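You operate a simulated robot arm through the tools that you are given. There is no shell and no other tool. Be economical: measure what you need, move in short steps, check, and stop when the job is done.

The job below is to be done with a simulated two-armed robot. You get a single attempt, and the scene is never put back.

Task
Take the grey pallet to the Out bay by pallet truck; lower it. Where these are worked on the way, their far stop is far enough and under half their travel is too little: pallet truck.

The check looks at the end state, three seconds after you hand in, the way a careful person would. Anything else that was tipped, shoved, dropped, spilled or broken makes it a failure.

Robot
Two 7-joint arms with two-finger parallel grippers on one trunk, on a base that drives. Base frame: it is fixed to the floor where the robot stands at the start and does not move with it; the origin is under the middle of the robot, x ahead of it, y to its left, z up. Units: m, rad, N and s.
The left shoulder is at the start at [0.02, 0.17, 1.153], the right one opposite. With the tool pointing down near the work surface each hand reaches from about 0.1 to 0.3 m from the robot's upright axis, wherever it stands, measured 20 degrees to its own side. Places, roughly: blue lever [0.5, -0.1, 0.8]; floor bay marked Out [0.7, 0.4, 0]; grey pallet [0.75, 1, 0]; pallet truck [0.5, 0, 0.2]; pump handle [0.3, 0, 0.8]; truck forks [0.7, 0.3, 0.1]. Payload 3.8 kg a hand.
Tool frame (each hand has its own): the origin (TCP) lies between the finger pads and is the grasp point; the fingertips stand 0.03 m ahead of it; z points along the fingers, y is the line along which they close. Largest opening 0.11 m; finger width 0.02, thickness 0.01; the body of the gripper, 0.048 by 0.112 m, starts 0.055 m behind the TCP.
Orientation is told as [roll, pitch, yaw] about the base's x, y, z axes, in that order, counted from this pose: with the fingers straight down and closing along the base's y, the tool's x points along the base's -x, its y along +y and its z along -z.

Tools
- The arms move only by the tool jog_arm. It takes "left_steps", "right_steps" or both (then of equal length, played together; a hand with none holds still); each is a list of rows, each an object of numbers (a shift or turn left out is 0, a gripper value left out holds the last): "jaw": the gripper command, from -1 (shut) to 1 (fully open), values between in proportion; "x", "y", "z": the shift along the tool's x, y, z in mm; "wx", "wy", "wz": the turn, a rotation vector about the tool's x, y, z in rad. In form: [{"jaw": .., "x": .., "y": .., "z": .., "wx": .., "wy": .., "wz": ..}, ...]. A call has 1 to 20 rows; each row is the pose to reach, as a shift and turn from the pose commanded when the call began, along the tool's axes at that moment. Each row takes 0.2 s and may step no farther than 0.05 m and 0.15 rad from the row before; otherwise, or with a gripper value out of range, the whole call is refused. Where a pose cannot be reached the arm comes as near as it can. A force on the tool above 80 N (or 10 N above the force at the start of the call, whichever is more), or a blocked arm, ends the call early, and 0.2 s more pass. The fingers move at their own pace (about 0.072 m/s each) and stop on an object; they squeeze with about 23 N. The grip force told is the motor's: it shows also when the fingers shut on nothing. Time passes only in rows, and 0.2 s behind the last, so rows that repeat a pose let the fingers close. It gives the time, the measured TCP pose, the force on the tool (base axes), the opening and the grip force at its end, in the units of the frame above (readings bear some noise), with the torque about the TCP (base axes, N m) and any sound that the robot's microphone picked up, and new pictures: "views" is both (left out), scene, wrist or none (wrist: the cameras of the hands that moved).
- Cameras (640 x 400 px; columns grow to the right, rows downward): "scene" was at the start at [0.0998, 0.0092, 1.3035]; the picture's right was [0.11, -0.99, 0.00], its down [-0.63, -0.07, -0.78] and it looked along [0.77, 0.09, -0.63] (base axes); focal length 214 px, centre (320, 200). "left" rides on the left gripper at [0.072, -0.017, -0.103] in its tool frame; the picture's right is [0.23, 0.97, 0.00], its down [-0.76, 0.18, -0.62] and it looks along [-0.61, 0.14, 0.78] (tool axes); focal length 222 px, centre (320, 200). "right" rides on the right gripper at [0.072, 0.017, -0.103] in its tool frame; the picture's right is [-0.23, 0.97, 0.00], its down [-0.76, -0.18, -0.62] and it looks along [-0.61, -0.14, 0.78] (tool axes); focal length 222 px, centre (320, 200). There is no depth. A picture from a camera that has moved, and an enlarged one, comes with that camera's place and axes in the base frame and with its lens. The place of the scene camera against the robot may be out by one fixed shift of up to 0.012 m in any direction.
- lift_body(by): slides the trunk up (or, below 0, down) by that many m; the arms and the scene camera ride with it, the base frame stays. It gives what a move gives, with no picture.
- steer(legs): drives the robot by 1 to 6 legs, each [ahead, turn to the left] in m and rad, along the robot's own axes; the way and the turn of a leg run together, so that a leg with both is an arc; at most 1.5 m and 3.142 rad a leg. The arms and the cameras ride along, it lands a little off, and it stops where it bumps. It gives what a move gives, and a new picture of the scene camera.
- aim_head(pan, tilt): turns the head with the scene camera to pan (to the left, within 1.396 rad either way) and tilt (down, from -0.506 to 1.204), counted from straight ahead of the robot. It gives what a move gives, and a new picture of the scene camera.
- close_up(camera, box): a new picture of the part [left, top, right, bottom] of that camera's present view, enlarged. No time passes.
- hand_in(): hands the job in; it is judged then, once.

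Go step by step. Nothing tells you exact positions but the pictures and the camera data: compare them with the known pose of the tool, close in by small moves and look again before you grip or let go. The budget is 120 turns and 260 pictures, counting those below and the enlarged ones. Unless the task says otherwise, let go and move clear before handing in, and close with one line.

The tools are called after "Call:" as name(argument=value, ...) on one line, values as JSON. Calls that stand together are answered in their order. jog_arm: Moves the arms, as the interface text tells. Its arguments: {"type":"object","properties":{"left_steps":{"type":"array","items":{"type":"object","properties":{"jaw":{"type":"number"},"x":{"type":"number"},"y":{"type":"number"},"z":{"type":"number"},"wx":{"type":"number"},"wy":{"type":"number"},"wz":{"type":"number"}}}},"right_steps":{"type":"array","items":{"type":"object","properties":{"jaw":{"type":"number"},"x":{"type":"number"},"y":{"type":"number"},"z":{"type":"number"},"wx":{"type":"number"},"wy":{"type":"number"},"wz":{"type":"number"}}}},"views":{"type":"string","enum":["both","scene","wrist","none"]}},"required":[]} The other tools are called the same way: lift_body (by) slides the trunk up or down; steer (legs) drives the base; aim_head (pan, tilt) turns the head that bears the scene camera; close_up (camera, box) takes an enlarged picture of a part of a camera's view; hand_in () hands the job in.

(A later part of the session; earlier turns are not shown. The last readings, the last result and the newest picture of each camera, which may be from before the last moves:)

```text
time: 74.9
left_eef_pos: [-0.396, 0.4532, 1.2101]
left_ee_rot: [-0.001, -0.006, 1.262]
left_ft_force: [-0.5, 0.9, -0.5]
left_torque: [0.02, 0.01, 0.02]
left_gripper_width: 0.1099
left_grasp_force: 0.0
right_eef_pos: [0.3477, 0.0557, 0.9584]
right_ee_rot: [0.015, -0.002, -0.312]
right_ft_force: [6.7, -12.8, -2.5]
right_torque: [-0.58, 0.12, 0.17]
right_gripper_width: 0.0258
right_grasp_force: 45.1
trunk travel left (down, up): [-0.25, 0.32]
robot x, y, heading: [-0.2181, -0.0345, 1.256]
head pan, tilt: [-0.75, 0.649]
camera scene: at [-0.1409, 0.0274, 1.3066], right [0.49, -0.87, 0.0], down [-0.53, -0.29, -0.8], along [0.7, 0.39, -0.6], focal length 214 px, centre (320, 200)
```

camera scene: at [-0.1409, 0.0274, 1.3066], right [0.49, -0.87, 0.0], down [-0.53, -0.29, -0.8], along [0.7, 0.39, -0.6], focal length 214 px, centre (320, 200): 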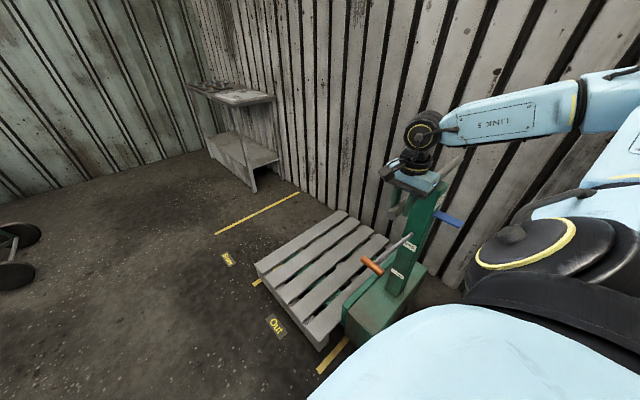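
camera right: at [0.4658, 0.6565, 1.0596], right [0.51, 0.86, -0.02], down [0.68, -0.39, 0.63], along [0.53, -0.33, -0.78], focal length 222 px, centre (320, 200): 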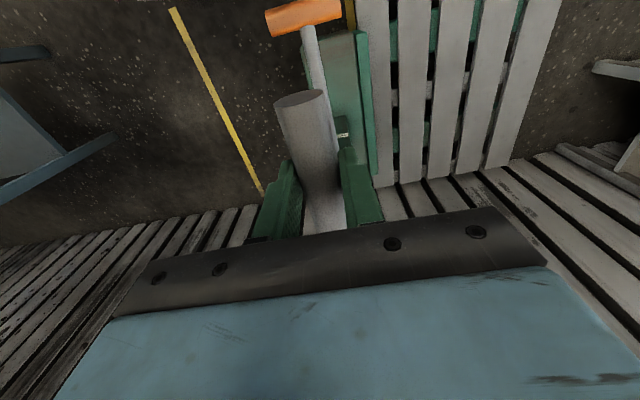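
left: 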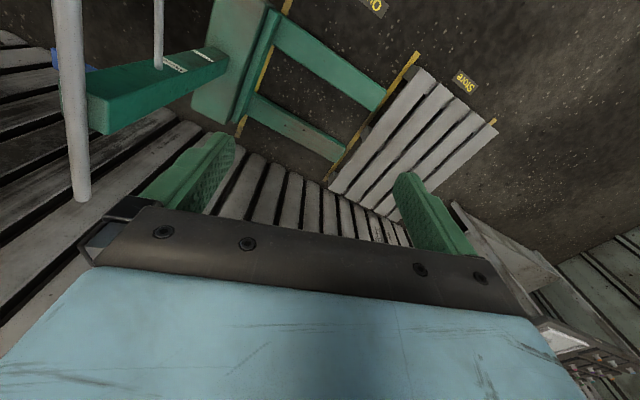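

Another ~45 mm to go to the home stop.

Call:
jog_arm(right_steps=[{"y": -15}, {"y": -30}, {"y": -45}, {"y": -55}], views="scene")

Call:
close_up(camera="scene", box=[220, 180, 460, 390])

```text
time: 75.9
left_eef_pos: [-0.3957, 0.4567, 1.2093]
left_ee_rot: [-0.003, -0.003, 1.263]
left_ft_force: [0.2, -0.6, 0.1]
left_torque: [-0.01, -0.02, -0.03]
left_gripper_width: 0.1103
left_grasp_force: 0.0
right_eef_pos: [0.3332, 0.0108, 0.9593]
right_ee_rot: [0.029, -0.003, -0.309]
right_ft_force: [17.4, 11.9, 17.4]
right_torque: [-0.18, -0.72, -0.44]
right_gripper_width: 0.0257
right_grasp_force: 44.9
trunk travel left (down, up): [-0.25, 0.32]
robot x, y, heading: [-0.2205, -0.0325, 1.258]
head pan, tilt: [-0.75, 0.649]
camera scene: at [-0.1412, 0.0315, 1.3065], right [0.49, -0.87, 0.0], down [-0.53, -0.3, -0.8], along [0.69, 0.39, -0.61], focal length 214 px, centre (320, 200)
```

scene: 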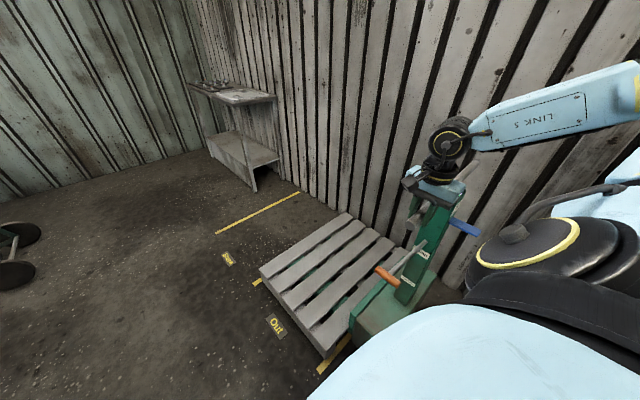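

```text
1.90 times, centred on (340, 285) of scene
camera zoom: at [-0.1412, 0.0315, 1.3065], right [0.49, -0.87, 0.0], down [-0.53, -0.3, -0.8], along [0.69, 0.39, -0.61], focal length 408 px, centre (282, 38)
```

zoom: 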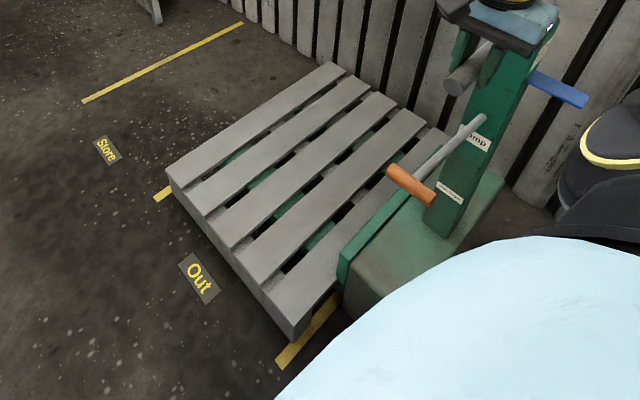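

The truck is home and the pallet sits between the Out bay lines. I'll release the bar and bring the right hand back in front of the body before turning to reach the blue lever.

Call:
jog_arm(right_steps=[{"jaw": 1}, {"jaw": 1}, {"jaw": 1}, {"jaw": 1}, {"z": -45}, {"z": -90}, {"z": -135}, {"z": -180}, {"z": -210}], views="none")

Call:
jog_arm(right_steps=[{"x": 37, "y": 18, "wz": -0.143}, {"x": 75, "y": 36, "wz": -0.286}, {"x": 112, "y": 54, "wz": -0.429}, {"x": 150, "y": 72, "wz": -0.572}, {"x": 187, "y": 90, "wz": -0.715}, {"x": 225, "y": 109, "wz": -0.858}, {"x": 262, "y": 127, "wz": -1.0}, {"x": 300, "y": 145, "wz": -1.143}, {"x": 337, "y": 163, "wz": -1.286}, {"x": 375, "y": 182, "wz": -1.43}, {"x": 412, "y": 200, "wz": -1.57}], views="scene")

```text
time: 77.9
left_eef_pos: [-0.3969, 0.4563, 1.2084]
left_ee_rot: [-0.002, -0.005, 1.261]
left_ft_force: [-0.4, 0.1, 0.9]
left_torque: [0.0, 0.01, 0.02]
left_gripper_width: 0.1099
left_grasp_force: 0.1
right_eef_pos: [0.3291, 0.0029, 1.1685]
right_ee_rot: [0.02, 0.001, -0.307]
right_ft_force: [0.2, 0.5, -0.2]
right_torque: [-0.02, 0.03, 0.02]
right_gripper_width: 0.11
right_grasp_force: 0.1
trunk travel left (down, up): [-0.25, 0.32]
robot x, y, heading: [-0.2164, -0.0307, 1.259]
head pan, tilt: [-0.75, 0.649]
```

```text
time: 80.3
left_eef_pos: [-0.3969, 0.4552, 1.2093]
left_ee_rot: [-0.006, -0.008, 1.262]
left_ft_force: [0.6, -0.7, -0.1]
left_torque: [0.06, -0.06, 0.03]
left_gripper_width: 0.1101
left_grasp_force: 0.0
right_eef_pos: [0.0395, 0.3075, 1.2028]
right_ee_rot: [0.0, -0.019, 1.26]
right_ft_force: [-0.1, -0.1, 0.8]
right_torque: [0.07, 0.0, 0.0]
right_gripper_width: 0.11
right_grasp_force: 0.1
right hand out of reach, approached as far as the arm can: row 11
trunk travel left (down, up): [-0.25, 0.32]
robot x, y, heading: [-0.2155, -0.033, 1.257]
head pan, tilt: [-0.75, 0.649]
camera scene: at [-0.1418, 0.0285, 1.3066], right [0.49, -0.87, 0.0], down [-0.53, -0.29, -0.8], along [0.7, 0.39, -0.6], focal length 214 px, centre (320, 200)
```

scene: 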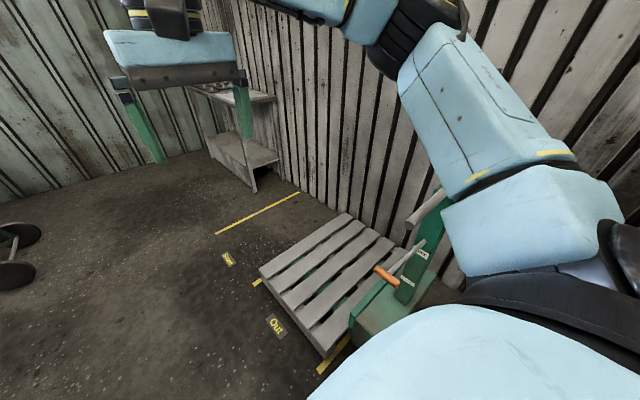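

The hand is tucked. I'll turn to face the truck and look right at the bench.

Call:
steer(legs=[[0, -1.57]])

Call:
aim_head(pan=-1.0, tilt=0.75)

Call:
aim_head(pan=-0.2, tilt=0.75)

```text
time: 84.6
left_eef_pos: [0.272, 0.1367, 1.2078]
left_ee_rot: [-0.005, -0.006, -0.328]
left_ft_force: [1.1, -0.9, -0.1]
left_torque: [0.0, -0.03, 0.01]
left_gripper_width: 0.1098
left_grasp_force: 0.1
right_eef_pos: [0.1183, -0.2953, 1.2028]
right_ee_rot: [0.0, -0.022, -0.33]
right_ft_force: [-0.4, -0.1, -0.1]
right_torque: [0.01, 0.01, -0.01]
right_gripper_width: 0.1098
right_grasp_force: 0.1
trunk travel left (down, up): [-0.25, 0.32]
robot x, y, heading: [-0.2157, -0.0319, -0.33]
head pan, tilt: [-0.75, 0.649]
camera scene: at [-0.1634, -0.1156, 1.3064], right [-0.88, -0.47, 0.0], down [-0.28, 0.53, -0.8], along [0.38, -0.7, -0.6], focal length 214 px, centre (320, 200)
```

scene: 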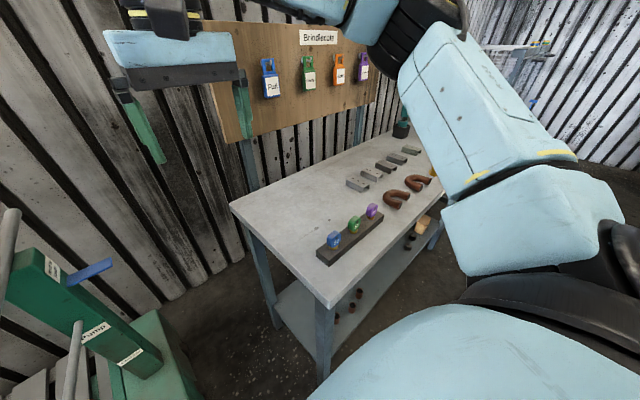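

```text
time: 85.3
left_eef_pos: [0.2732, 0.1373, 1.2083]
left_ee_rot: [-0.002, -0.006, -0.327]
left_ft_force: [-1.0, 0.4, -0.3]
left_torque: [0.01, -0.02, 0.01]
left_gripper_width: 0.1101
left_grasp_force: 0.0
right_eef_pos: [0.1186, -0.2956, 1.2026]
right_ee_rot: [0.0, -0.022, -0.33]
right_ft_force: [0.1, 0.1, 0.0]
right_torque: [0.02, -0.01, 0.03]
right_gripper_width: 0.1101
right_grasp_force: 0.0
trunk travel left (down, up): [-0.25, 0.32]
robot x, y, heading: [-0.2173, -0.0284, -0.33]
head pan, tilt: [-1.0, 0.75]
camera scene: at [-0.1843, -0.1194, 1.2979], right [-0.97, -0.24, 0.0], down [-0.16, 0.66, -0.73], along [0.17, -0.71, -0.68], focal length 214 px, centre (320, 200)
```

scene: 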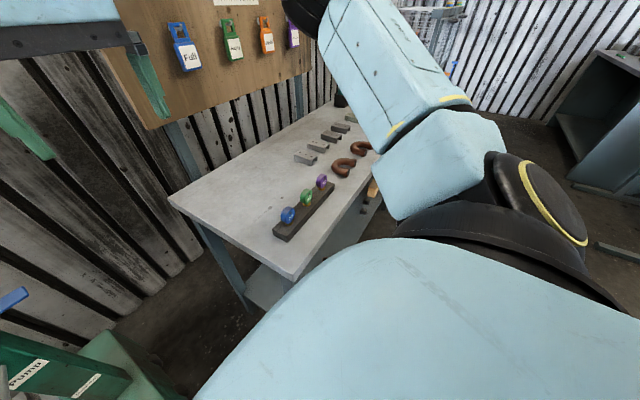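

```text
time: 86.5
left_eef_pos: [0.2745, 0.1368, 1.2081]
left_ee_rot: [-0.004, -0.008, -0.327]
left_ft_force: [-0.1, -0.1, 0.3]
left_torque: [0.01, -0.02, 0.02]
left_gripper_width: 0.11
left_grasp_force: 0.0
right_eef_pos: [0.118, -0.2965, 1.2032]
right_ee_rot: [0.0, -0.021, -0.329]
right_ft_force: [-1.0, 0.5, 0.3]
right_torque: [0.02, 0.01, 0.03]
right_gripper_width: 0.11
right_grasp_force: 0.1
trunk travel left (down, up): [-0.25, 0.32]
robot x, y, heading: [-0.2179, -0.0315, -0.324]
head pan, tilt: [-0.201, 0.75]
camera scene: at [-0.1327, -0.081, 1.2978], right [-0.51, -0.86, 0.0], down [-0.59, 0.35, -0.73], along [0.63, -0.37, -0.68], focal length 214 px, centre (320, 200)
```

scene: 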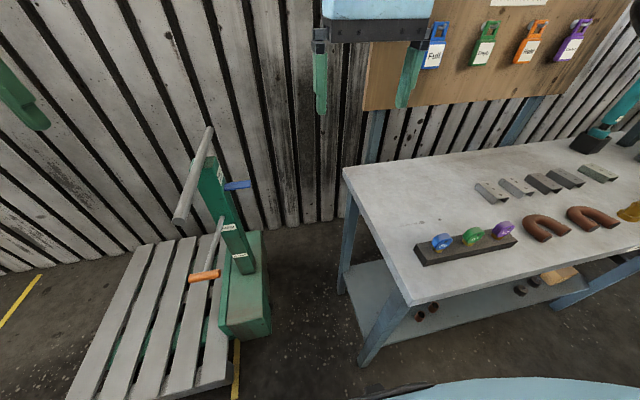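

The lever's tip is at about (0.49,-0.167,0.835) and the table edge lies to the right. I'll move up near my original spot, facing the truck squarely.

Call:
steer(legs=[[0, 0.43], [0.186, 0], [0, -0.43]])

```text
time: 90.3
left_eef_pos: [0.4343, 0.2125, 1.2085]
left_ee_rot: [-0.004, -0.005, -0.209]
left_ft_force: [0.3, -0.1, -0.2]
left_torque: [0.02, 0.0, -0.02]
left_gripper_width: 0.1102
left_grasp_force: 0.1
right_eef_pos: [0.3306, -0.2355, 1.2024]
right_ee_rot: [0.0, -0.019, -0.212]
right_ft_force: [-0.3, 0.5, 0.1]
right_torque: [-0.01, -0.01, 0.0]
right_gripper_width: 0.1103
right_grasp_force: 0.0
trunk travel left (down, up): [-0.25, 0.32]
robot x, y, heading: [-0.0375, -0.0147, -0.216]
head pan, tilt: [-0.201, 0.75]
stopped in leg 3: the robot was blocked; the commanded pose is now the measured one
camera scene: at [0.0558, -0.0515, 1.2978], right [-0.4, -0.92, 0.0], down [-0.62, 0.27, -0.73], along [0.67, -0.29, -0.68], focal length 214 px, centre (320, 200)
```

scene: 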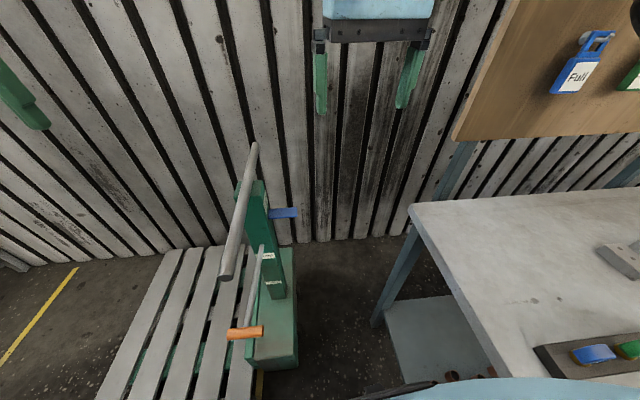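

I stopped touching something near the table corner, but the position is good: the lever is ~0.55 ahead. I'll lower the trunk a little, close the right fingers and tilt them forward toward the lever.

Call:
lift_body(by=-0.1)

Call:
jog_arm(right_steps=[{"jaw": -1, "x": -15, "y": 24, "wy": -0.14}, {"x": -30, "y": 48, "z": 10, "wy": -0.28}, {"x": -45, "y": 72, "z": 25, "wy": -0.42}, {"x": -60, "y": 96, "z": 40, "wy": -0.56}, {"x": -70, "y": 120, "z": 60, "wy": -0.7}], views="both")

```text
time: 91.6
left_eef_pos: [0.4327, 0.2129, 1.11]
left_ee_rot: [-0.005, -0.006, -0.208]
left_ft_force: [0.3, 0.1, 0.1]
left_torque: [-0.01, -0.02, 0.0]
left_gripper_width: 0.1099
left_grasp_force: 0.1
right_eef_pos: [0.3304, -0.2352, 1.1032]
right_ee_rot: [0.001, -0.021, -0.21]
right_ft_force: [-0.4, -0.2, 0.4]
right_torque: [0.01, -0.01, 0.02]
right_gripper_width: 0.1098
right_grasp_force: 0.0
trunk travel left (down, up): [-0.15, 0.42]
robot x, y, heading: [-0.0375, -0.0088, -0.213]
head pan, tilt: [-0.201, 0.75]
```

```text
time: 92.8
left_eef_pos: [0.4313, 0.214, 1.1092]
left_ee_rot: [-0.002, -0.009, -0.211]
left_ft_force: [-1.5, 0.5, -0.1]
left_torque: [0.01, -0.03, 0.01]
left_gripper_width: 0.11
left_grasp_force: 0.0
right_eef_pos: [0.3485, -0.2067, 1.077]
right_ee_rot: [0.0, -0.686, -0.212]
right_ft_force: [-0.3, 1.0, 0.1]
right_torque: [0.02, 0.01, -0.01]
right_gripper_width: 0.0001
right_grasp_force: 22.3
right hand out of reach, approached as far as the arm can: row 1, 2, 3, 4, 5
trunk travel left (down, up): [-0.15, 0.42]
robot x, y, heading: [-0.0348, -0.0128, -0.211]
head pan, tilt: [-0.201, 0.75]
camera scene: at [0.0534, -0.0507, 1.1982], right [-0.4, -0.92, 0.0], down [-0.62, 0.27, -0.73], along [0.67, -0.29, -0.68], focal length 214 px, centre (320, 200)
camera right: at [0.2344, -0.1647, 1.1098], right [0.38, 0.92, 0.14], down [0.15, -0.22, 0.96], along [0.91, -0.34, -0.22], focal length 222 px, centre (320, 200)
```

scene: 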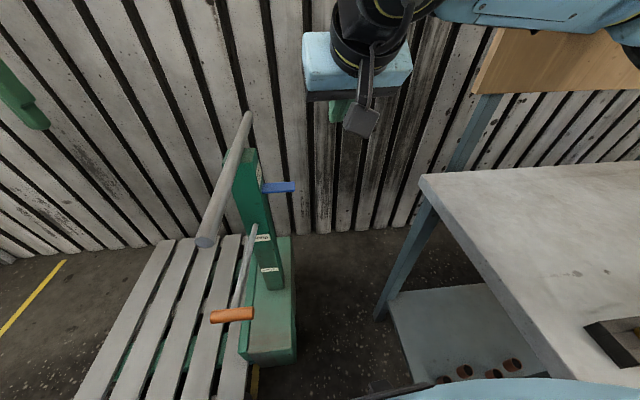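
right: 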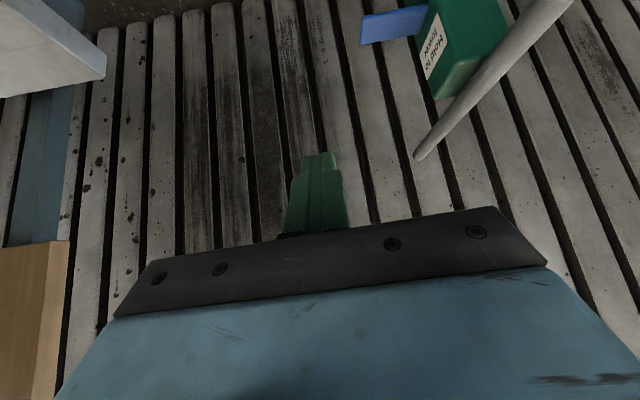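

The lever is well seen: plate end at about (0.493,-0.165,0.835), ~35 mm wide. I'll bring the closed fingertips to ~3 cm above its outer part.

Call:
jog_arm(right_steps=[{"x": 5, "y": 14, "z": 35}, {"x": 10, "y": 28, "z": 70}, {"x": 14, "y": 42, "z": 105}, {"x": 18, "y": 56, "z": 140}, {"x": 23, "y": 70, "z": 175}, {"x": 27, "y": 81, "z": 205}], views="both")

```text
time: 94.2
left_eef_pos: [0.4329, 0.2136, 1.1087]
left_ee_rot: [-0.003, -0.006, -0.208]
left_ft_force: [0.7, 0.2, -0.3]
left_torque: [0.03, -0.01, 0.02]
left_gripper_width: 0.1103
left_grasp_force: 0.1
right_eef_pos: [0.4284, -0.2329, 0.9379]
right_ee_rot: [0.003, -0.722, -0.211]
right_ft_force: [-0.5, 0.3, 0.0]
right_torque: [-0.02, -0.01, 0.04]
right_gripper_width: 0.0
right_grasp_force: 23.5
right hand out of reach, approached as far as the arm can: row 2, 3, 4, 5, 6
trunk travel left (down, up): [-0.15, 0.42]
robot x, y, heading: [-0.0358, -0.0154, -0.216]
head pan, tilt: [-0.201, 0.75]
camera scene: at [0.0557, -0.0508, 1.1979], right [-0.4, -0.92, 0.0], down [-0.62, 0.27, -0.73], along [0.67, -0.29, -0.68], focal length 214 px, centre (320, 200)
camera right: at [0.3133, -0.19, 0.9667], right [0.37, 0.92, 0.15], down [0.12, -0.21, 0.97], along [0.92, -0.34, -0.19], focal length 222 px, centre (320, 200)
```

scene: 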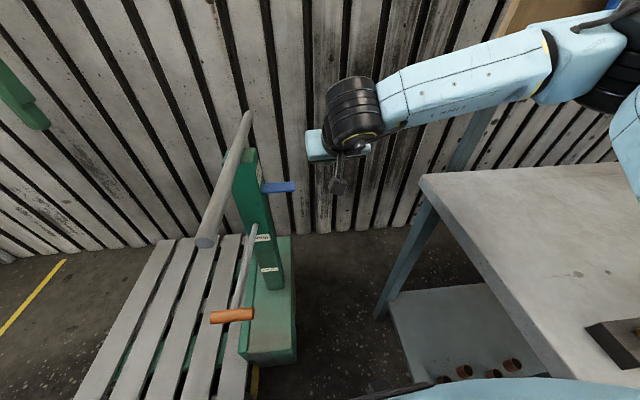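
right: 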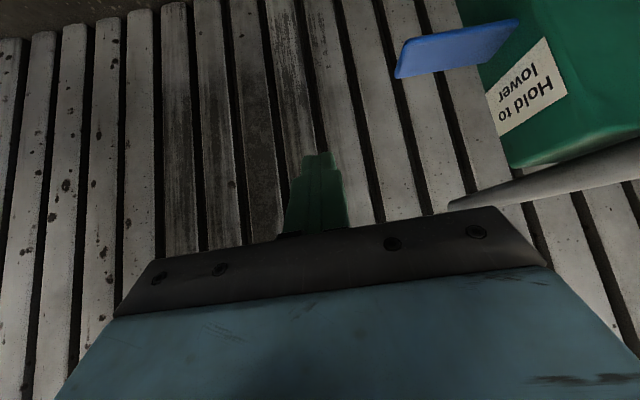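

The wrist is at a limit in this posture. Turning the fingers leftward should suit the arm better, so I'll do that while moving toward the lever.

Call:
jog_arm(right_steps=[{"wx": -0.09, "wz": -0.105, "y": 10, "z": 0}, {"wx": -0.18, "wz": -0.21, "y": 22, "z": 0}, {"wx": -0.27, "wz": -0.315, "y": 34, "z": 5}, {"wx": -0.36, "wz": -0.42, "y": 48, "z": 15}, {"wx": -0.46, "wz": -0.525, "y": 62, "z": 25}, {"wx": -0.46, "wz": -0.525, "y": 74, "z": 35}], views="both")

```text
time: 95.6
left_eef_pos: [0.4329, 0.2126, 1.1096]
left_ee_rot: [-0.003, -0.007, -0.211]
left_ft_force: [1.1, 1.4, 0.3]
left_torque: [-0.01, -0.01, 0.01]
left_gripper_width: 0.1098
left_grasp_force: 0.1
right_eef_pos: [0.4514, -0.1802, 0.9174]
right_ee_rot: [0.0, -0.719, 0.488]
right_ft_force: [0.6, -1.0, 0.3]
right_torque: [0.01, -0.02, 0.01]
right_gripper_width: 0.0001
right_grasp_force: 23.2
right hand out of reach, approached as far as the arm can: row 5, 6
trunk travel left (down, up): [-0.15, 0.42]
robot x, y, heading: [-0.0361, -0.0114, -0.215]
head pan, tilt: [-0.201, 0.75]
camera scene: at [0.0559, -0.051, 1.1978], right [-0.4, -0.92, 0.0], down [-0.62, 0.27, -0.73], along [0.67, -0.29, -0.68], focal length 214 px, centre (320, 200)
camera right: at [0.3376, -0.2224, 0.9455], right [-0.31, 0.94, 0.15], down [0.23, -0.08, 0.97], along [0.92, 0.33, -0.19], focal length 222 px, centre (320, 200)
```

scene: 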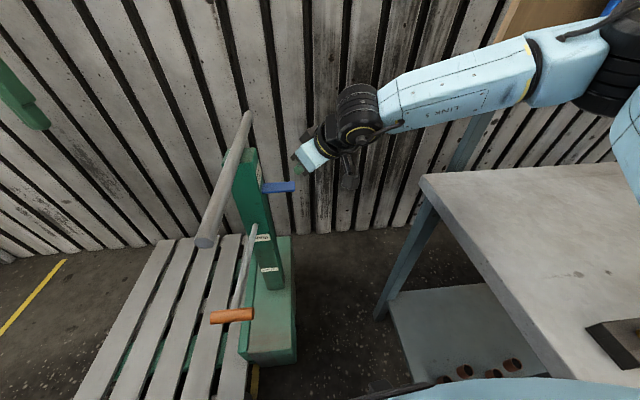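
right: 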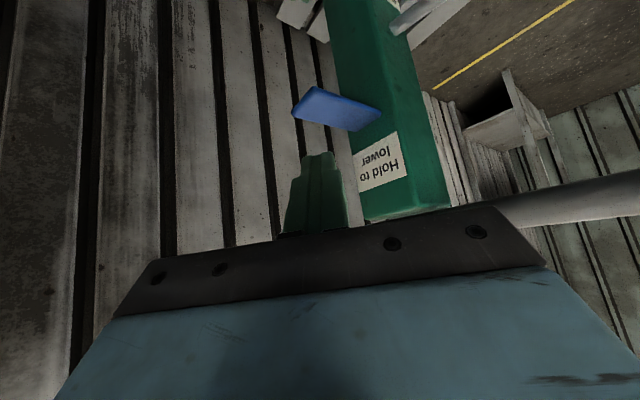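

Nearly over the lever. I'll move ~25 mm forward with a bit more yaw, then lower.

Call:
jog_arm(right_steps=[{"wx": -0.09, "wz": -0.1, "x": -8, "y": 3, "z": 6}, {"wx": -0.18, "wz": -0.2, "x": -16, "y": 6, "z": 14}, {"wx": -0.2, "wz": -0.23, "x": -22, "y": 8, "z": 20}], views="both")

```text
time: 96.4
left_eef_pos: [0.4331, 0.2138, 1.1079]
left_ee_rot: [-0.002, -0.006, -0.21]
left_ft_force: [-0.2, 0.4, -0.1]
left_torque: [-0.02, 0.02, 0.03]
left_gripper_width: 0.11
left_grasp_force: 0.1
right_eef_pos: [0.4584, -0.1731, 0.923]
right_ee_rot: [-0.003, -0.722, 0.792]
right_ft_force: [0.3, -0.8, -0.2]
right_torque: [0.0, 0.02, 0.01]
right_gripper_width: 0.0
right_grasp_force: 23.1
right hand out of reach, approached as far as the arm can: row 1, 2, 3
trunk travel left (down, up): [-0.15, 0.42]
robot x, y, heading: [-0.0337, -0.0141, -0.213]
head pan, tilt: [-0.201, 0.75]
camera scene: at [0.0559, -0.0509, 1.1978], right [-0.4, -0.92, 0.0], down [-0.62, 0.27, -0.73], along [0.67, -0.29, -0.68], focal length 214 px, centre (320, 200)
camera right: at [0.361, -0.2478, 0.9523], right [-0.57, 0.81, 0.15], down [0.24, -0.01, 0.97], along [0.79, 0.59, -0.19], focal length 222 px, centre (320, 200)
```

scene: 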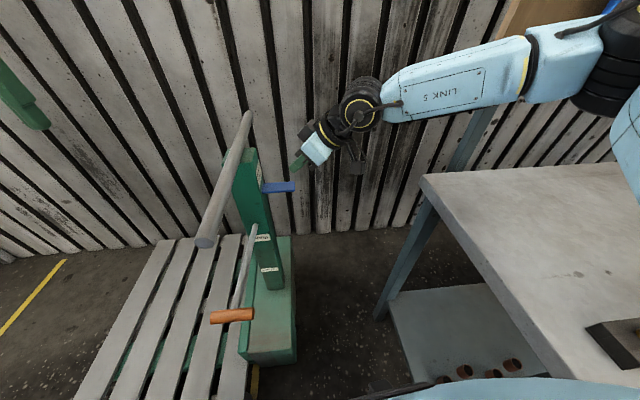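
right: 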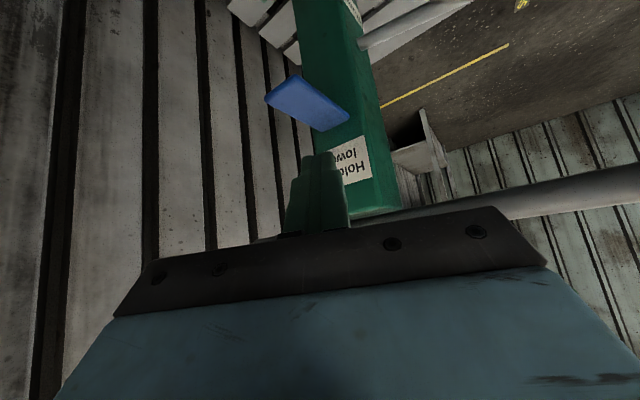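

The fingertips are just over the lever's near edge. A flatter finger angle will extend reach, so I'll tilt further and shift onto the lever's middle.

Call:
jog_arm(right_steps=[{"wy": -0.12, "x": 0, "y": -4, "z": 5}, {"wy": -0.24, "x": 6, "y": -8, "z": 20}, {"wy": -0.35, "x": 16, "y": -11, "z": 38}], views="both")

```text
time: 97.2
left_eef_pos: [0.4335, 0.2133, 1.1092]
left_ee_rot: [-0.004, -0.004, -0.209]
left_ft_force: [-0.4, -0.6, 0.9]
left_torque: [0.01, -0.02, -0.01]
left_gripper_width: 0.11
left_grasp_force: 0.2
right_eef_pos: [0.4807, -0.1774, 0.9123]
right_ee_rot: [-0.023, -1.029, 0.792]
right_ft_force: [0.1, 0.5, -0.8]
right_torque: [0.01, 0.01, 0.02]
right_gripper_width: 0.0001
right_grasp_force: 22.8
right hand out of reach, approached as far as the arm can: row 3
trunk travel left (down, up): [-0.15, 0.42]
robot x, y, heading: [-0.0372, -0.0086, -0.213]
head pan, tilt: [-0.201, 0.75]
camera scene: at [0.0559, -0.0509, 1.1978], right [-0.4, -0.92, 0.0], down [-0.62, 0.27, -0.73], along [0.67, -0.29, -0.68], focal length 214 px, centre (320, 200)
camera right: at [0.3805, -0.2523, 0.903], right [-0.6, 0.78, 0.18], down [0.02, -0.22, 0.98], along [0.8, 0.59, 0.12], focal length 222 px, centre (320, 200)
```

scene: 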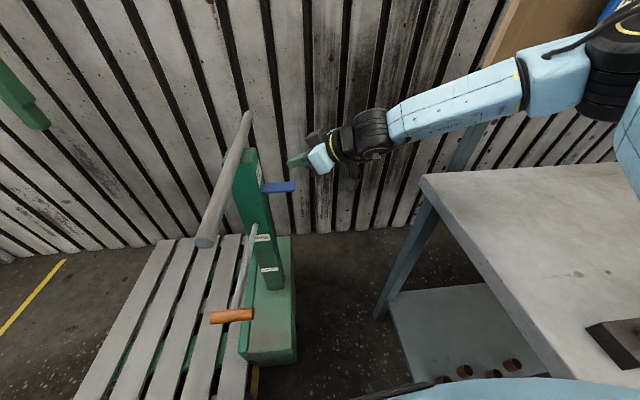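
right: 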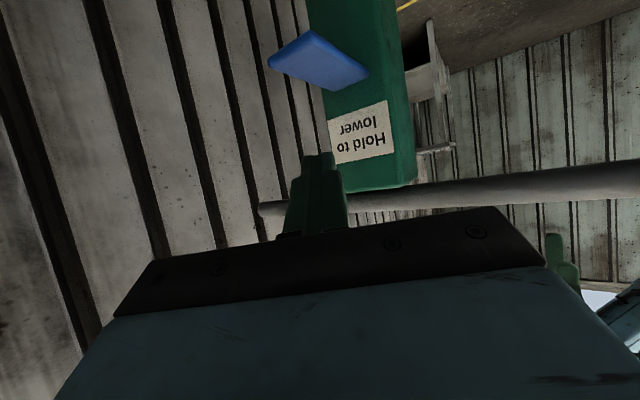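

The fingertips are now about 5 cm straight above the lever's outer part. I'll lower straight down to just touch.

Call:
jog_arm(right_steps=[{"x": 13, "z": 8}, {"x": 26, "z": 15.5}, {"x": 38, "z": 23}], views="both")

Call:
close_up(camera="scene", box=[220, 110, 340, 230])

```text
time: 98.0
left_eef_pos: [0.4341, 0.2135, 1.1091]
left_ee_rot: [-0.002, -0.006, -0.209]
left_ft_force: [0.7, 0.2, -0.6]
left_torque: [0.02, 0.02, -0.01]
left_gripper_width: 0.1101
left_grasp_force: 0.1
right_eef_pos: [0.4851, -0.1772, 0.917]
right_ee_rot: [-0.002, -1.068, 0.795]
right_ft_force: [-0.2, -0.1, -0.3]
right_torque: [0.01, 0.0, -0.01]
right_gripper_width: 0.0
right_grasp_force: 23.2
right hand out of reach, approached as far as the arm can: row 1, 2, 3
trunk travel left (down, up): [-0.15, 0.42]
robot x, y, heading: [-0.0383, -0.0167, -0.217]
head pan, tilt: [-0.201, 0.75]
camera scene: at [0.0559, -0.0509, 1.1978], right [-0.4, -0.92, 0.0], down [-0.62, 0.27, -0.73], along [0.67, -0.29, -0.68], focal length 214 px, centre (320, 200)
camera right: at [0.3865, -0.2557, 0.9022], right [-0.62, 0.76, 0.2], down [0.0, -0.25, 0.97], along [0.79, 0.6, 0.15], focal length 222 px, centre (320, 200)
```

scene: 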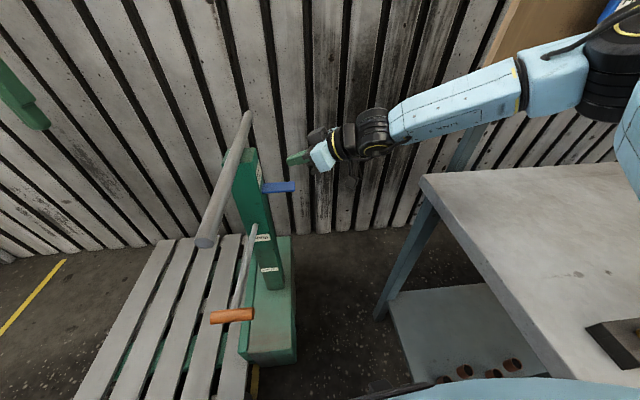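
right: 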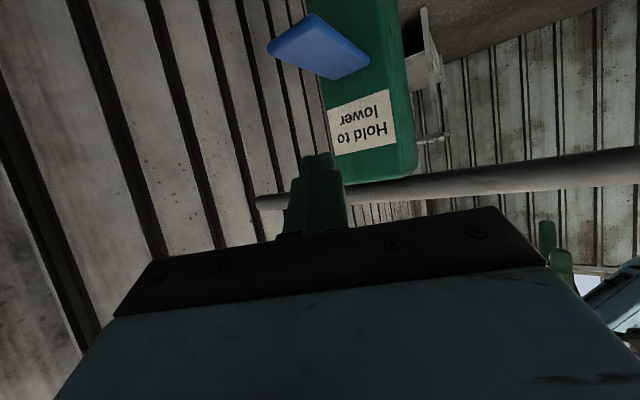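

```text
3.33 times, centred on (280, 170) of scene
camera zoom: at [0.0559, -0.0509, 1.1978], right [-0.4, -0.92, 0.0], down [-0.62, 0.27, -0.73], along [0.67, -0.29, -0.68], focal length 715 px, centre (453, 300)
```

zoom: 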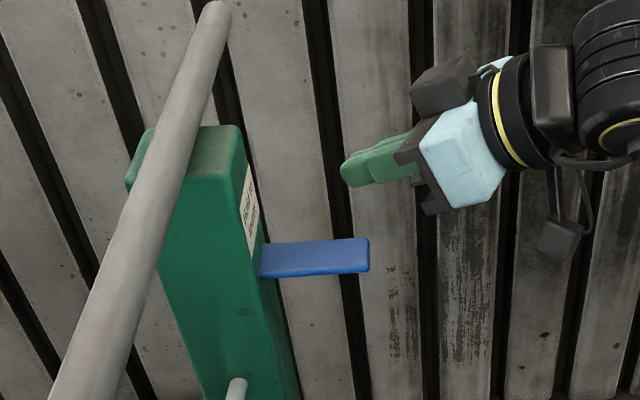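

The arm is limited going down, but the trunk can carry it. I'll lower the trunk 5 cm so the fingertips come just above the lever.

Call:
lift_body(by=-0.05)

Call:
close_up(camera="scene", box=[200, 50, 440, 230])

Call:
close_up(camera="right", box=[200, 0, 480, 240])

```text
time: 98.9
left_eef_pos: [0.4335, 0.2125, 1.0572]
left_ee_rot: [-0.003, -0.004, -0.209]
left_ft_force: [0.1, -0.1, 0.2]
left_torque: [0.02, -0.02, 0.03]
left_gripper_width: 0.1102
left_grasp_force: 0.1
right_eef_pos: [0.4851, -0.1782, 0.8655]
right_ee_rot: [-0.002, -1.068, 0.796]
right_ft_force: [0.4, 0.2, -0.6]
right_torque: [-0.03, 0.0, 0.04]
right_gripper_width: 0.0
right_grasp_force: 22.7
trunk travel left (down, up): [-0.1, 0.47]
robot x, y, heading: [-0.0365, -0.0113, -0.217]
head pan, tilt: [-0.201, 0.75]
```

```text
2.22 times, centred on (320, 140) of scene
camera zoom: at [0.0557, -0.0509, 1.1479], right [-0.4, -0.92, 0.0], down [-0.62, 0.27, -0.73], along [0.67, -0.29, -0.68], focal length 477 px, centre (320, 333)
```

zoom: 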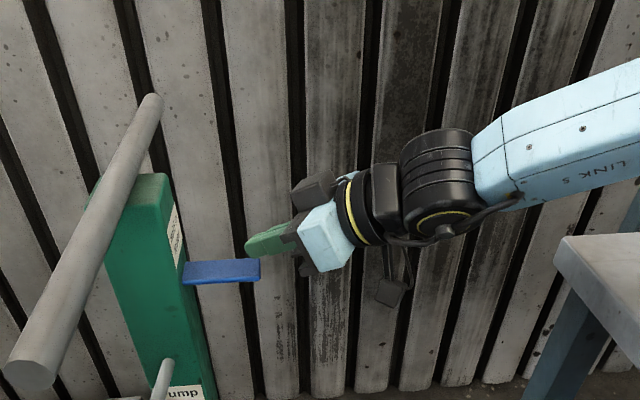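

```text
1.67 times, centred on (340, 120) of right
camera zoom: at [0.3864, -0.2556, 0.8524], right [-0.62, 0.76, 0.2], down [0.0, -0.25, 0.97], along [0.79, 0.6, 0.16], focal length 370 px, centre (287, 333)
```

zoom: 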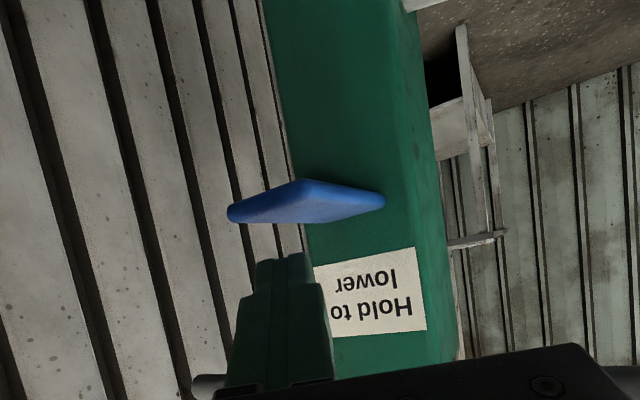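

The fingertip is about 1 cm above the plate but only overlaps its outer edge. I'll slide ~2 cm further onto it.

Call:
jog_arm(right_steps=[{"x": -6, "y": 5, "z": 8}, {"x": -11, "y": 9, "z": 15}, {"x": -11, "y": 9, "z": 15}], views="none")

Call:
close_up(camera="right", box=[200, 0, 480, 240])

```text
time: 99.7
left_eef_pos: [0.4331, 0.2131, 1.0586]
left_ee_rot: [-0.003, -0.005, -0.21]
left_ft_force: [0.7, -0.2, -0.4]
left_torque: [-0.03, -0.03, 0.03]
left_gripper_width: 0.1101
left_grasp_force: 0.0
right_eef_pos: [0.4822, -0.1663, 0.8757]
right_ee_rot: [-0.003, -1.07, 0.796]
right_ft_force: [-0.3, -0.3, 0.7]
right_torque: [-0.02, 0.01, -0.06]
right_gripper_width: 0.0004
right_grasp_force: 22.4
right hand out of reach, approached as far as the arm can: row 1, 2, 3
trunk travel left (down, up): [-0.1, 0.47]
robot x, y, heading: [-0.0334, -0.0182, -0.213]
head pan, tilt: [-0.201, 0.75]
```

```text
1.67 times, centred on (340, 120) of right
camera zoom: at [0.383, -0.2441, 0.8612], right [-0.62, 0.76, 0.2], down [0.0, -0.25, 0.97], along [0.79, 0.6, 0.15], focal length 370 px, centre (287, 333)
```

zoom: 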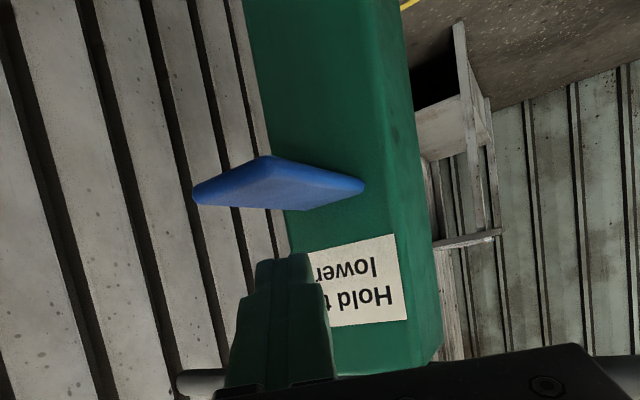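

The fingertip is now 2 cm inside the plate's edge. I'll lower the trunk to press the lever.

Call:
lift_body(by=-0.03)

Call:
close_up(camera="right", box=[200, 0, 480, 240])

Call:
close_up(camera="scene", box=[100, 50, 440, 390])

```text
time: 100.5
left_eef_pos: [0.4342, 0.2129, 1.0275]
left_ee_rot: [-0.004, -0.004, -0.209]
left_ft_force: [0.1, -0.4, 0.1]
left_torque: [-0.04, 0.0, 0.01]
left_gripper_width: 0.1101
left_grasp_force: 0.1
right_eef_pos: [0.4825, -0.1673, 0.8453]
right_ee_rot: [-0.004, -1.069, 0.795]
right_ft_force: [0.6, -0.2, 1.7]
right_torque: [0.08, -0.01, 0.01]
right_gripper_width: 0.0
right_grasp_force: 22.9
trunk travel left (down, up): [-0.07, 0.5]
robot x, y, heading: [-0.0344, -0.0144, -0.218]
head pan, tilt: [-0.201, 0.75]
```

```text
1.67 times, centred on (340, 120) of right
camera zoom: at [0.383, -0.2441, 0.8314], right [-0.62, 0.76, 0.2], down [0.0, -0.25, 0.97], along [0.79, 0.6, 0.16], focal length 370 px, centre (287, 333)
```

zoom: 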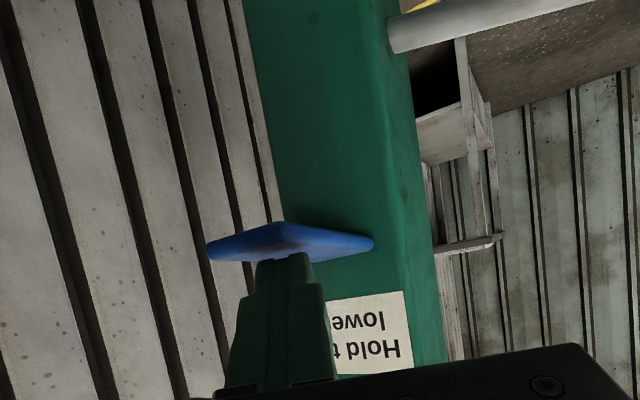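

```text
1.18 times, centred on (270, 220) of scene
camera zoom: at [0.0557, -0.0509, 1.1179], right [-0.4, -0.92, 0.0], down [-0.62, 0.27, -0.73], along [0.67, -0.29, -0.68], focal length 252 px, centre (379, 176)
```

zoom: 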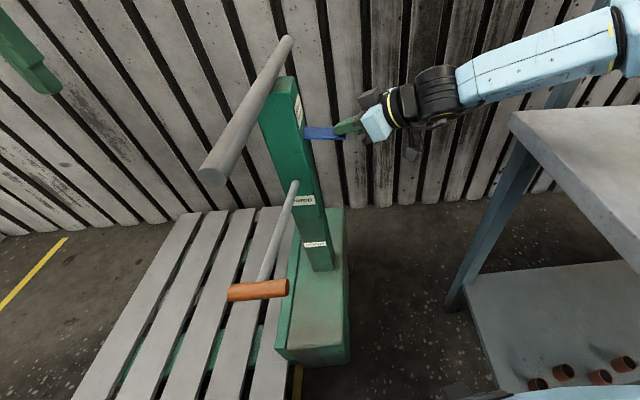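

Contact is made. Press further and hold.

Call:
lift_body(by=-0.025)

Call:
jog_arm(right_steps=[{"jaw": -1}, {"jaw": -1}, {"jaw": -1}, {"jaw": -1}, {"jaw": -1}, {"jaw": -1}, {"jaw": -1}, {"jaw": -1}, {"jaw": -1}, {"jaw": -1}], views="none")

Call:
close_up(camera="scene", box=[100, 50, 440, 390])

Call:
close_up(camera="right", box=[200, 0, 480, 240])

```text
time: 101.2
left_eef_pos: [0.4316, 0.2127, 1.0045]
left_ee_rot: [-0.004, -0.005, -0.207]
left_ft_force: [0.4, -0.3, -0.2]
left_torque: [-0.02, 0.02, -0.02]
left_gripper_width: 0.11
left_grasp_force: 0.0
right_eef_pos: [0.481, -0.1663, 0.8242]
right_ee_rot: [-0.01, -1.075, 0.8]
right_ft_force: [-0.1, 0.4, 17.3]
right_torque: [0.4, -0.14, -0.01]
right_gripper_width: 0.0001
right_grasp_force: 23.2
trunk travel left (down, up): [-0.045, 0.525]
robot x, y, heading: [-0.0336, -0.0159, -0.213]
head pan, tilt: [-0.201, 0.75]
```

```text
time: 103.4
left_eef_pos: [0.432, 0.2131, 1.0044]
left_ee_rot: [-0.004, -0.005, -0.209]
left_ft_force: [-0.1, -0.1, 0.4]
left_torque: [0.02, 0.02, 0.0]
left_gripper_width: 0.11
left_grasp_force: 0.1
right_eef_pos: [0.4813, -0.1661, 0.824]
right_ee_rot: [-0.009, -1.073, 0.801]
right_ft_force: [0.3, -6.2, 23.9]
right_torque: [0.4, -0.24, -0.08]
right_gripper_width: 0.0
right_grasp_force: 22.8
trunk travel left (down, up): [-0.045, 0.525]
robot x, y, heading: [-0.0359, -0.0162, -0.211]
head pan, tilt: [-0.201, 0.75]
```

```text
1.18 times, centred on (270, 220) of scene
camera zoom: at [0.0544, -0.051, 1.093], right [-0.4, -0.92, 0.0], down [-0.62, 0.27, -0.73], along [0.67, -0.29, -0.68], focal length 252 px, centre (379, 176)
```

zoom: 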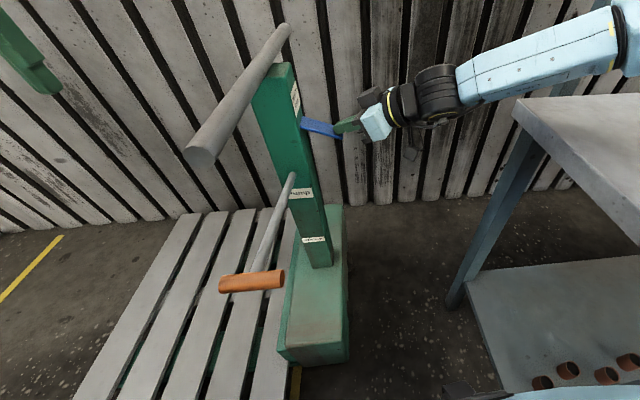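

```text
1.67 times, centred on (340, 120) of right
camera zoom: at [0.3826, -0.2439, 0.8084], right [-0.62, 0.76, 0.2], down [0.0, -0.25, 0.97], along [0.79, 0.6, 0.16], focal length 370 px, centre (287, 333)
```

zoom: 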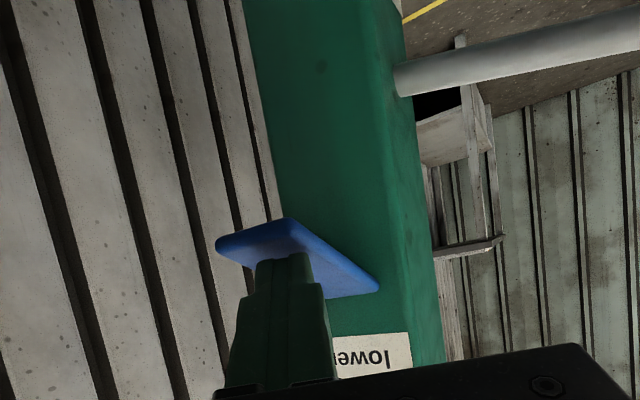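

The lever is pivoting down and the fork carriage seems to be dropping. I'll press a little more and keep holding.

Call:
lift_body(by=-0.012)

Call:
jog_arm(right_steps=[{"jaw": -1}, {"jaw": -1}, {"jaw": -1}, {"jaw": -1}, {"jaw": -1}, {"jaw": -1}, {"jaw": -1}, {"jaw": -1}, {"jaw": -1}, {"jaw": -1}, {"jaw": -1}, {"jaw": -1}, {"jaw": -1}, {"jaw": -1}, {"jaw": -1}, {"jaw": -1}, {"jaw": -1}, {"jaw": -1}, {"jaw": -1}, {"jaw": -1}], views="none")

Call:
aim_head(pan=0.4, tilt=0.85)

Call:
close_up(camera="right", box=[200, 0, 480, 240])

```text
time: 104.0
left_eef_pos: [0.4326, 0.2142, 0.9926]
left_ee_rot: [-0.004, -0.008, -0.21]
left_ft_force: [-0.3, -0.1, -0.6]
left_torque: [0.01, -0.01, 0.03]
left_gripper_width: 0.1099
left_grasp_force: 0.1
right_eef_pos: [0.4818, -0.1631, 0.822]
right_ee_rot: [-0.023, -1.091, 0.819]
right_ft_force: [1.3, -4.4, 47.1]
right_torque: [0.94, -0.52, -0.02]
right_gripper_width: 0.0
right_grasp_force: 23.0
trunk travel left (down, up): [-0.033, 0.537]
robot x, y, heading: [-0.0362, -0.0119, -0.215]
head pan, tilt: [-0.201, 0.75]
```

```text
time: 108.2
left_eef_pos: [0.4298, 0.2126, 0.9936]
left_ee_rot: [-0.002, -0.008, -0.208]
left_ft_force: [0.6, -0.2, -0.4]
left_torque: [-0.02, 0.01, -0.02]
left_gripper_width: 0.11
left_grasp_force: 0.0
right_eef_pos: [0.481, -0.1644, 0.82]
right_ee_rot: [-0.021, -1.088, 0.816]
right_ft_force: [0.0, -5.3, 45.3]
right_torque: [0.84, -0.41, -0.05]
right_gripper_width: 0.0002
right_grasp_force: 23.7
trunk travel left (down, up): [-0.033, 0.537]
robot x, y, heading: [-0.0381, -0.012, -0.213]
head pan, tilt: [-0.201, 0.75]
```

```text
time: 109.2
left_eef_pos: [0.4301, 0.2136, 0.9928]
left_ee_rot: [-0.003, -0.009, -0.209]
left_ft_force: [-0.1, 0.0, -0.1]
left_torque: [-0.01, 0.01, -0.03]
left_gripper_width: 0.11
left_grasp_force: 0.1
right_eef_pos: [0.4811, -0.1644, 0.8185]
right_ee_rot: [-0.02, -1.088, 0.817]
right_ft_force: [0.2, -5.4, 43.9]
right_torque: [0.84, -0.44, -0.01]
right_gripper_width: 0.0
right_grasp_force: 23.1
trunk travel left (down, up): [-0.033, 0.537]
robot x, y, heading: [-0.0365, -0.0132, -0.215]
head pan, tilt: [0.4, 0.85]
camera scene: at [0.054, -0.0029, 1.0732], right [0.19, -0.98, 0.0], down [-0.74, -0.14, -0.66], along [0.65, 0.12, -0.75], focal length 214 px, centre (320, 200)
```

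scene: 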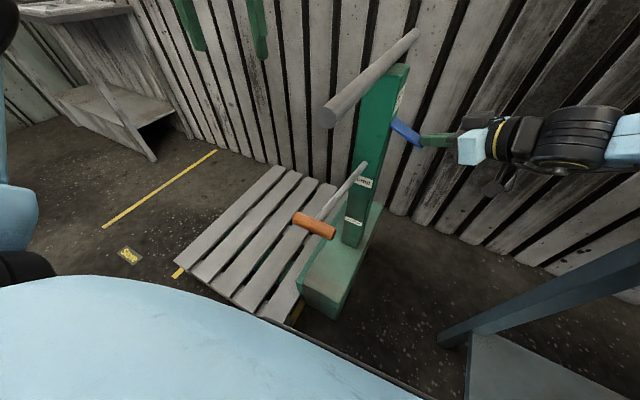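

```text
1.67 times, centred on (340, 120) of right
camera zoom: at [0.3834, -0.2415, 0.8028], right [-0.63, 0.76, 0.19], down [-0.02, -0.26, 0.97], along [0.78, 0.6, 0.17], focal length 370 px, centre (287, 333)
```

zoom: 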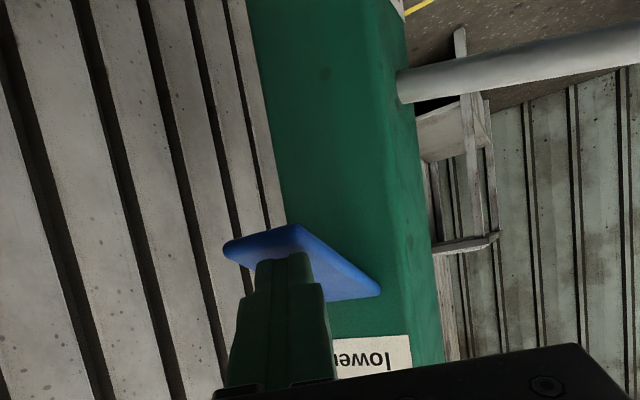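

The lever is at its lower stop. I'll check whether the pallet is on the floor.

Call:
close_up(camera="scene", box=[160, 150, 400, 330])

Call:
close_up(camera="scene", box=[240, 240, 360, 330])

```text
2.22 times, centred on (280, 240) of scene
camera zoom: at [0.054, -0.0029, 1.0732], right [0.19, -0.98, 0.0], down [-0.74, -0.14, -0.66], along [0.65, 0.12, -0.75], focal length 477 px, centre (409, 111)
```

zoom: 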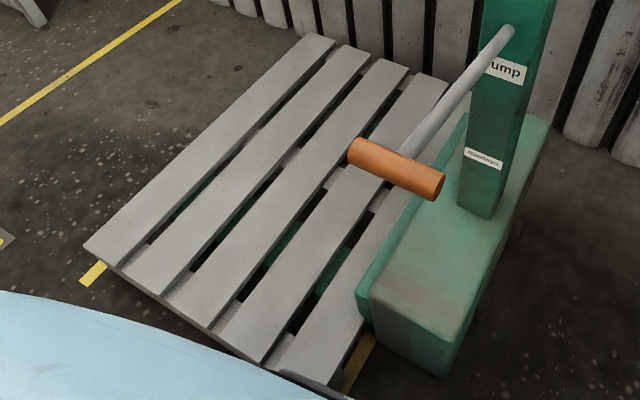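

```text
4.44 times, centred on (300, 285) of scene
camera zoom: at [0.054, -0.0029, 1.0732], right [0.19, -0.98, 0.0], down [-0.74, -0.14, -0.66], along [0.65, 0.12, -0.75], focal length 953 px, centre (409, -178)
```

zoom: 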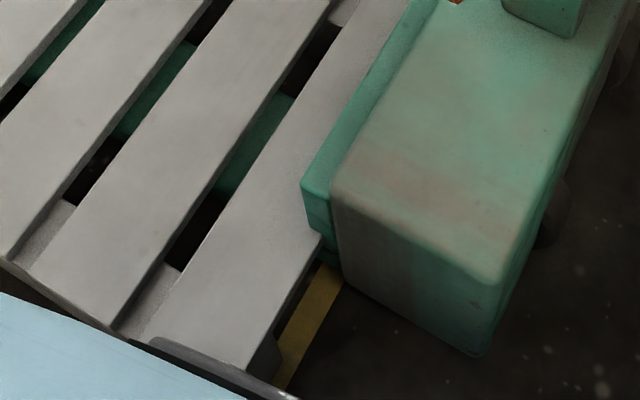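

I'll keep holding a few seconds more and see if anything still moves.

Call:
jog_arm(right_steps=[{"jaw": -1}, {"jaw": -1}, {"jaw": -1}, {"jaw": -1}, {"jaw": -1}, {"jaw": -1}, {"jaw": -1}, {"jaw": -1}, {"jaw": -1}, {"jaw": -1}, {"jaw": -1}, {"jaw": -1}, {"jaw": -1}, {"jaw": -1}, {"jaw": -1}, {"jaw": -1}, {"jaw": -1}, {"jaw": -1}, {"jaw": -1}, {"jaw": -1}], views="none")

Call:
close_up(camera="scene", box=[240, 240, 360, 330])

```text
time: 113.4
left_eef_pos: [0.4307, 0.2135, 0.9918]
left_ee_rot: [-0.002, -0.008, -0.21]
left_ft_force: [0.1, -0.1, 0.0]
left_torque: [0.03, -0.04, -0.01]
left_gripper_width: 0.1099
left_grasp_force: 0.1
right_eef_pos: [0.4821, -0.1646, 0.8177]
right_ee_rot: [-0.02, -1.082, 0.816]
right_ft_force: [-1.1, -4.8, 42.6]
right_torque: [0.79, -0.39, -0.02]
right_gripper_width: 0.0001
right_grasp_force: 23.1
trunk travel left (down, up): [-0.033, 0.537]
robot x, y, heading: [-0.0363, -0.0142, -0.217]
head pan, tilt: [0.4, 0.85]
```

```text
4.44 times, centred on (300, 285) of scene
camera zoom: at [0.0541, -0.0029, 1.0732], right [0.19, -0.98, 0.0], down [-0.74, -0.14, -0.66], along [0.65, 0.12, -0.75], focal length 953 px, centre (409, -178)
```

zoom: 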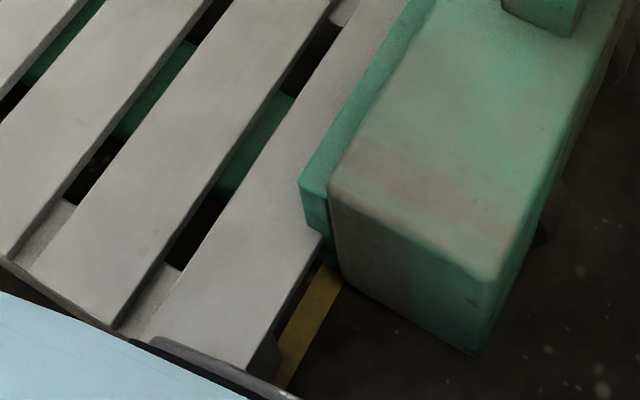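

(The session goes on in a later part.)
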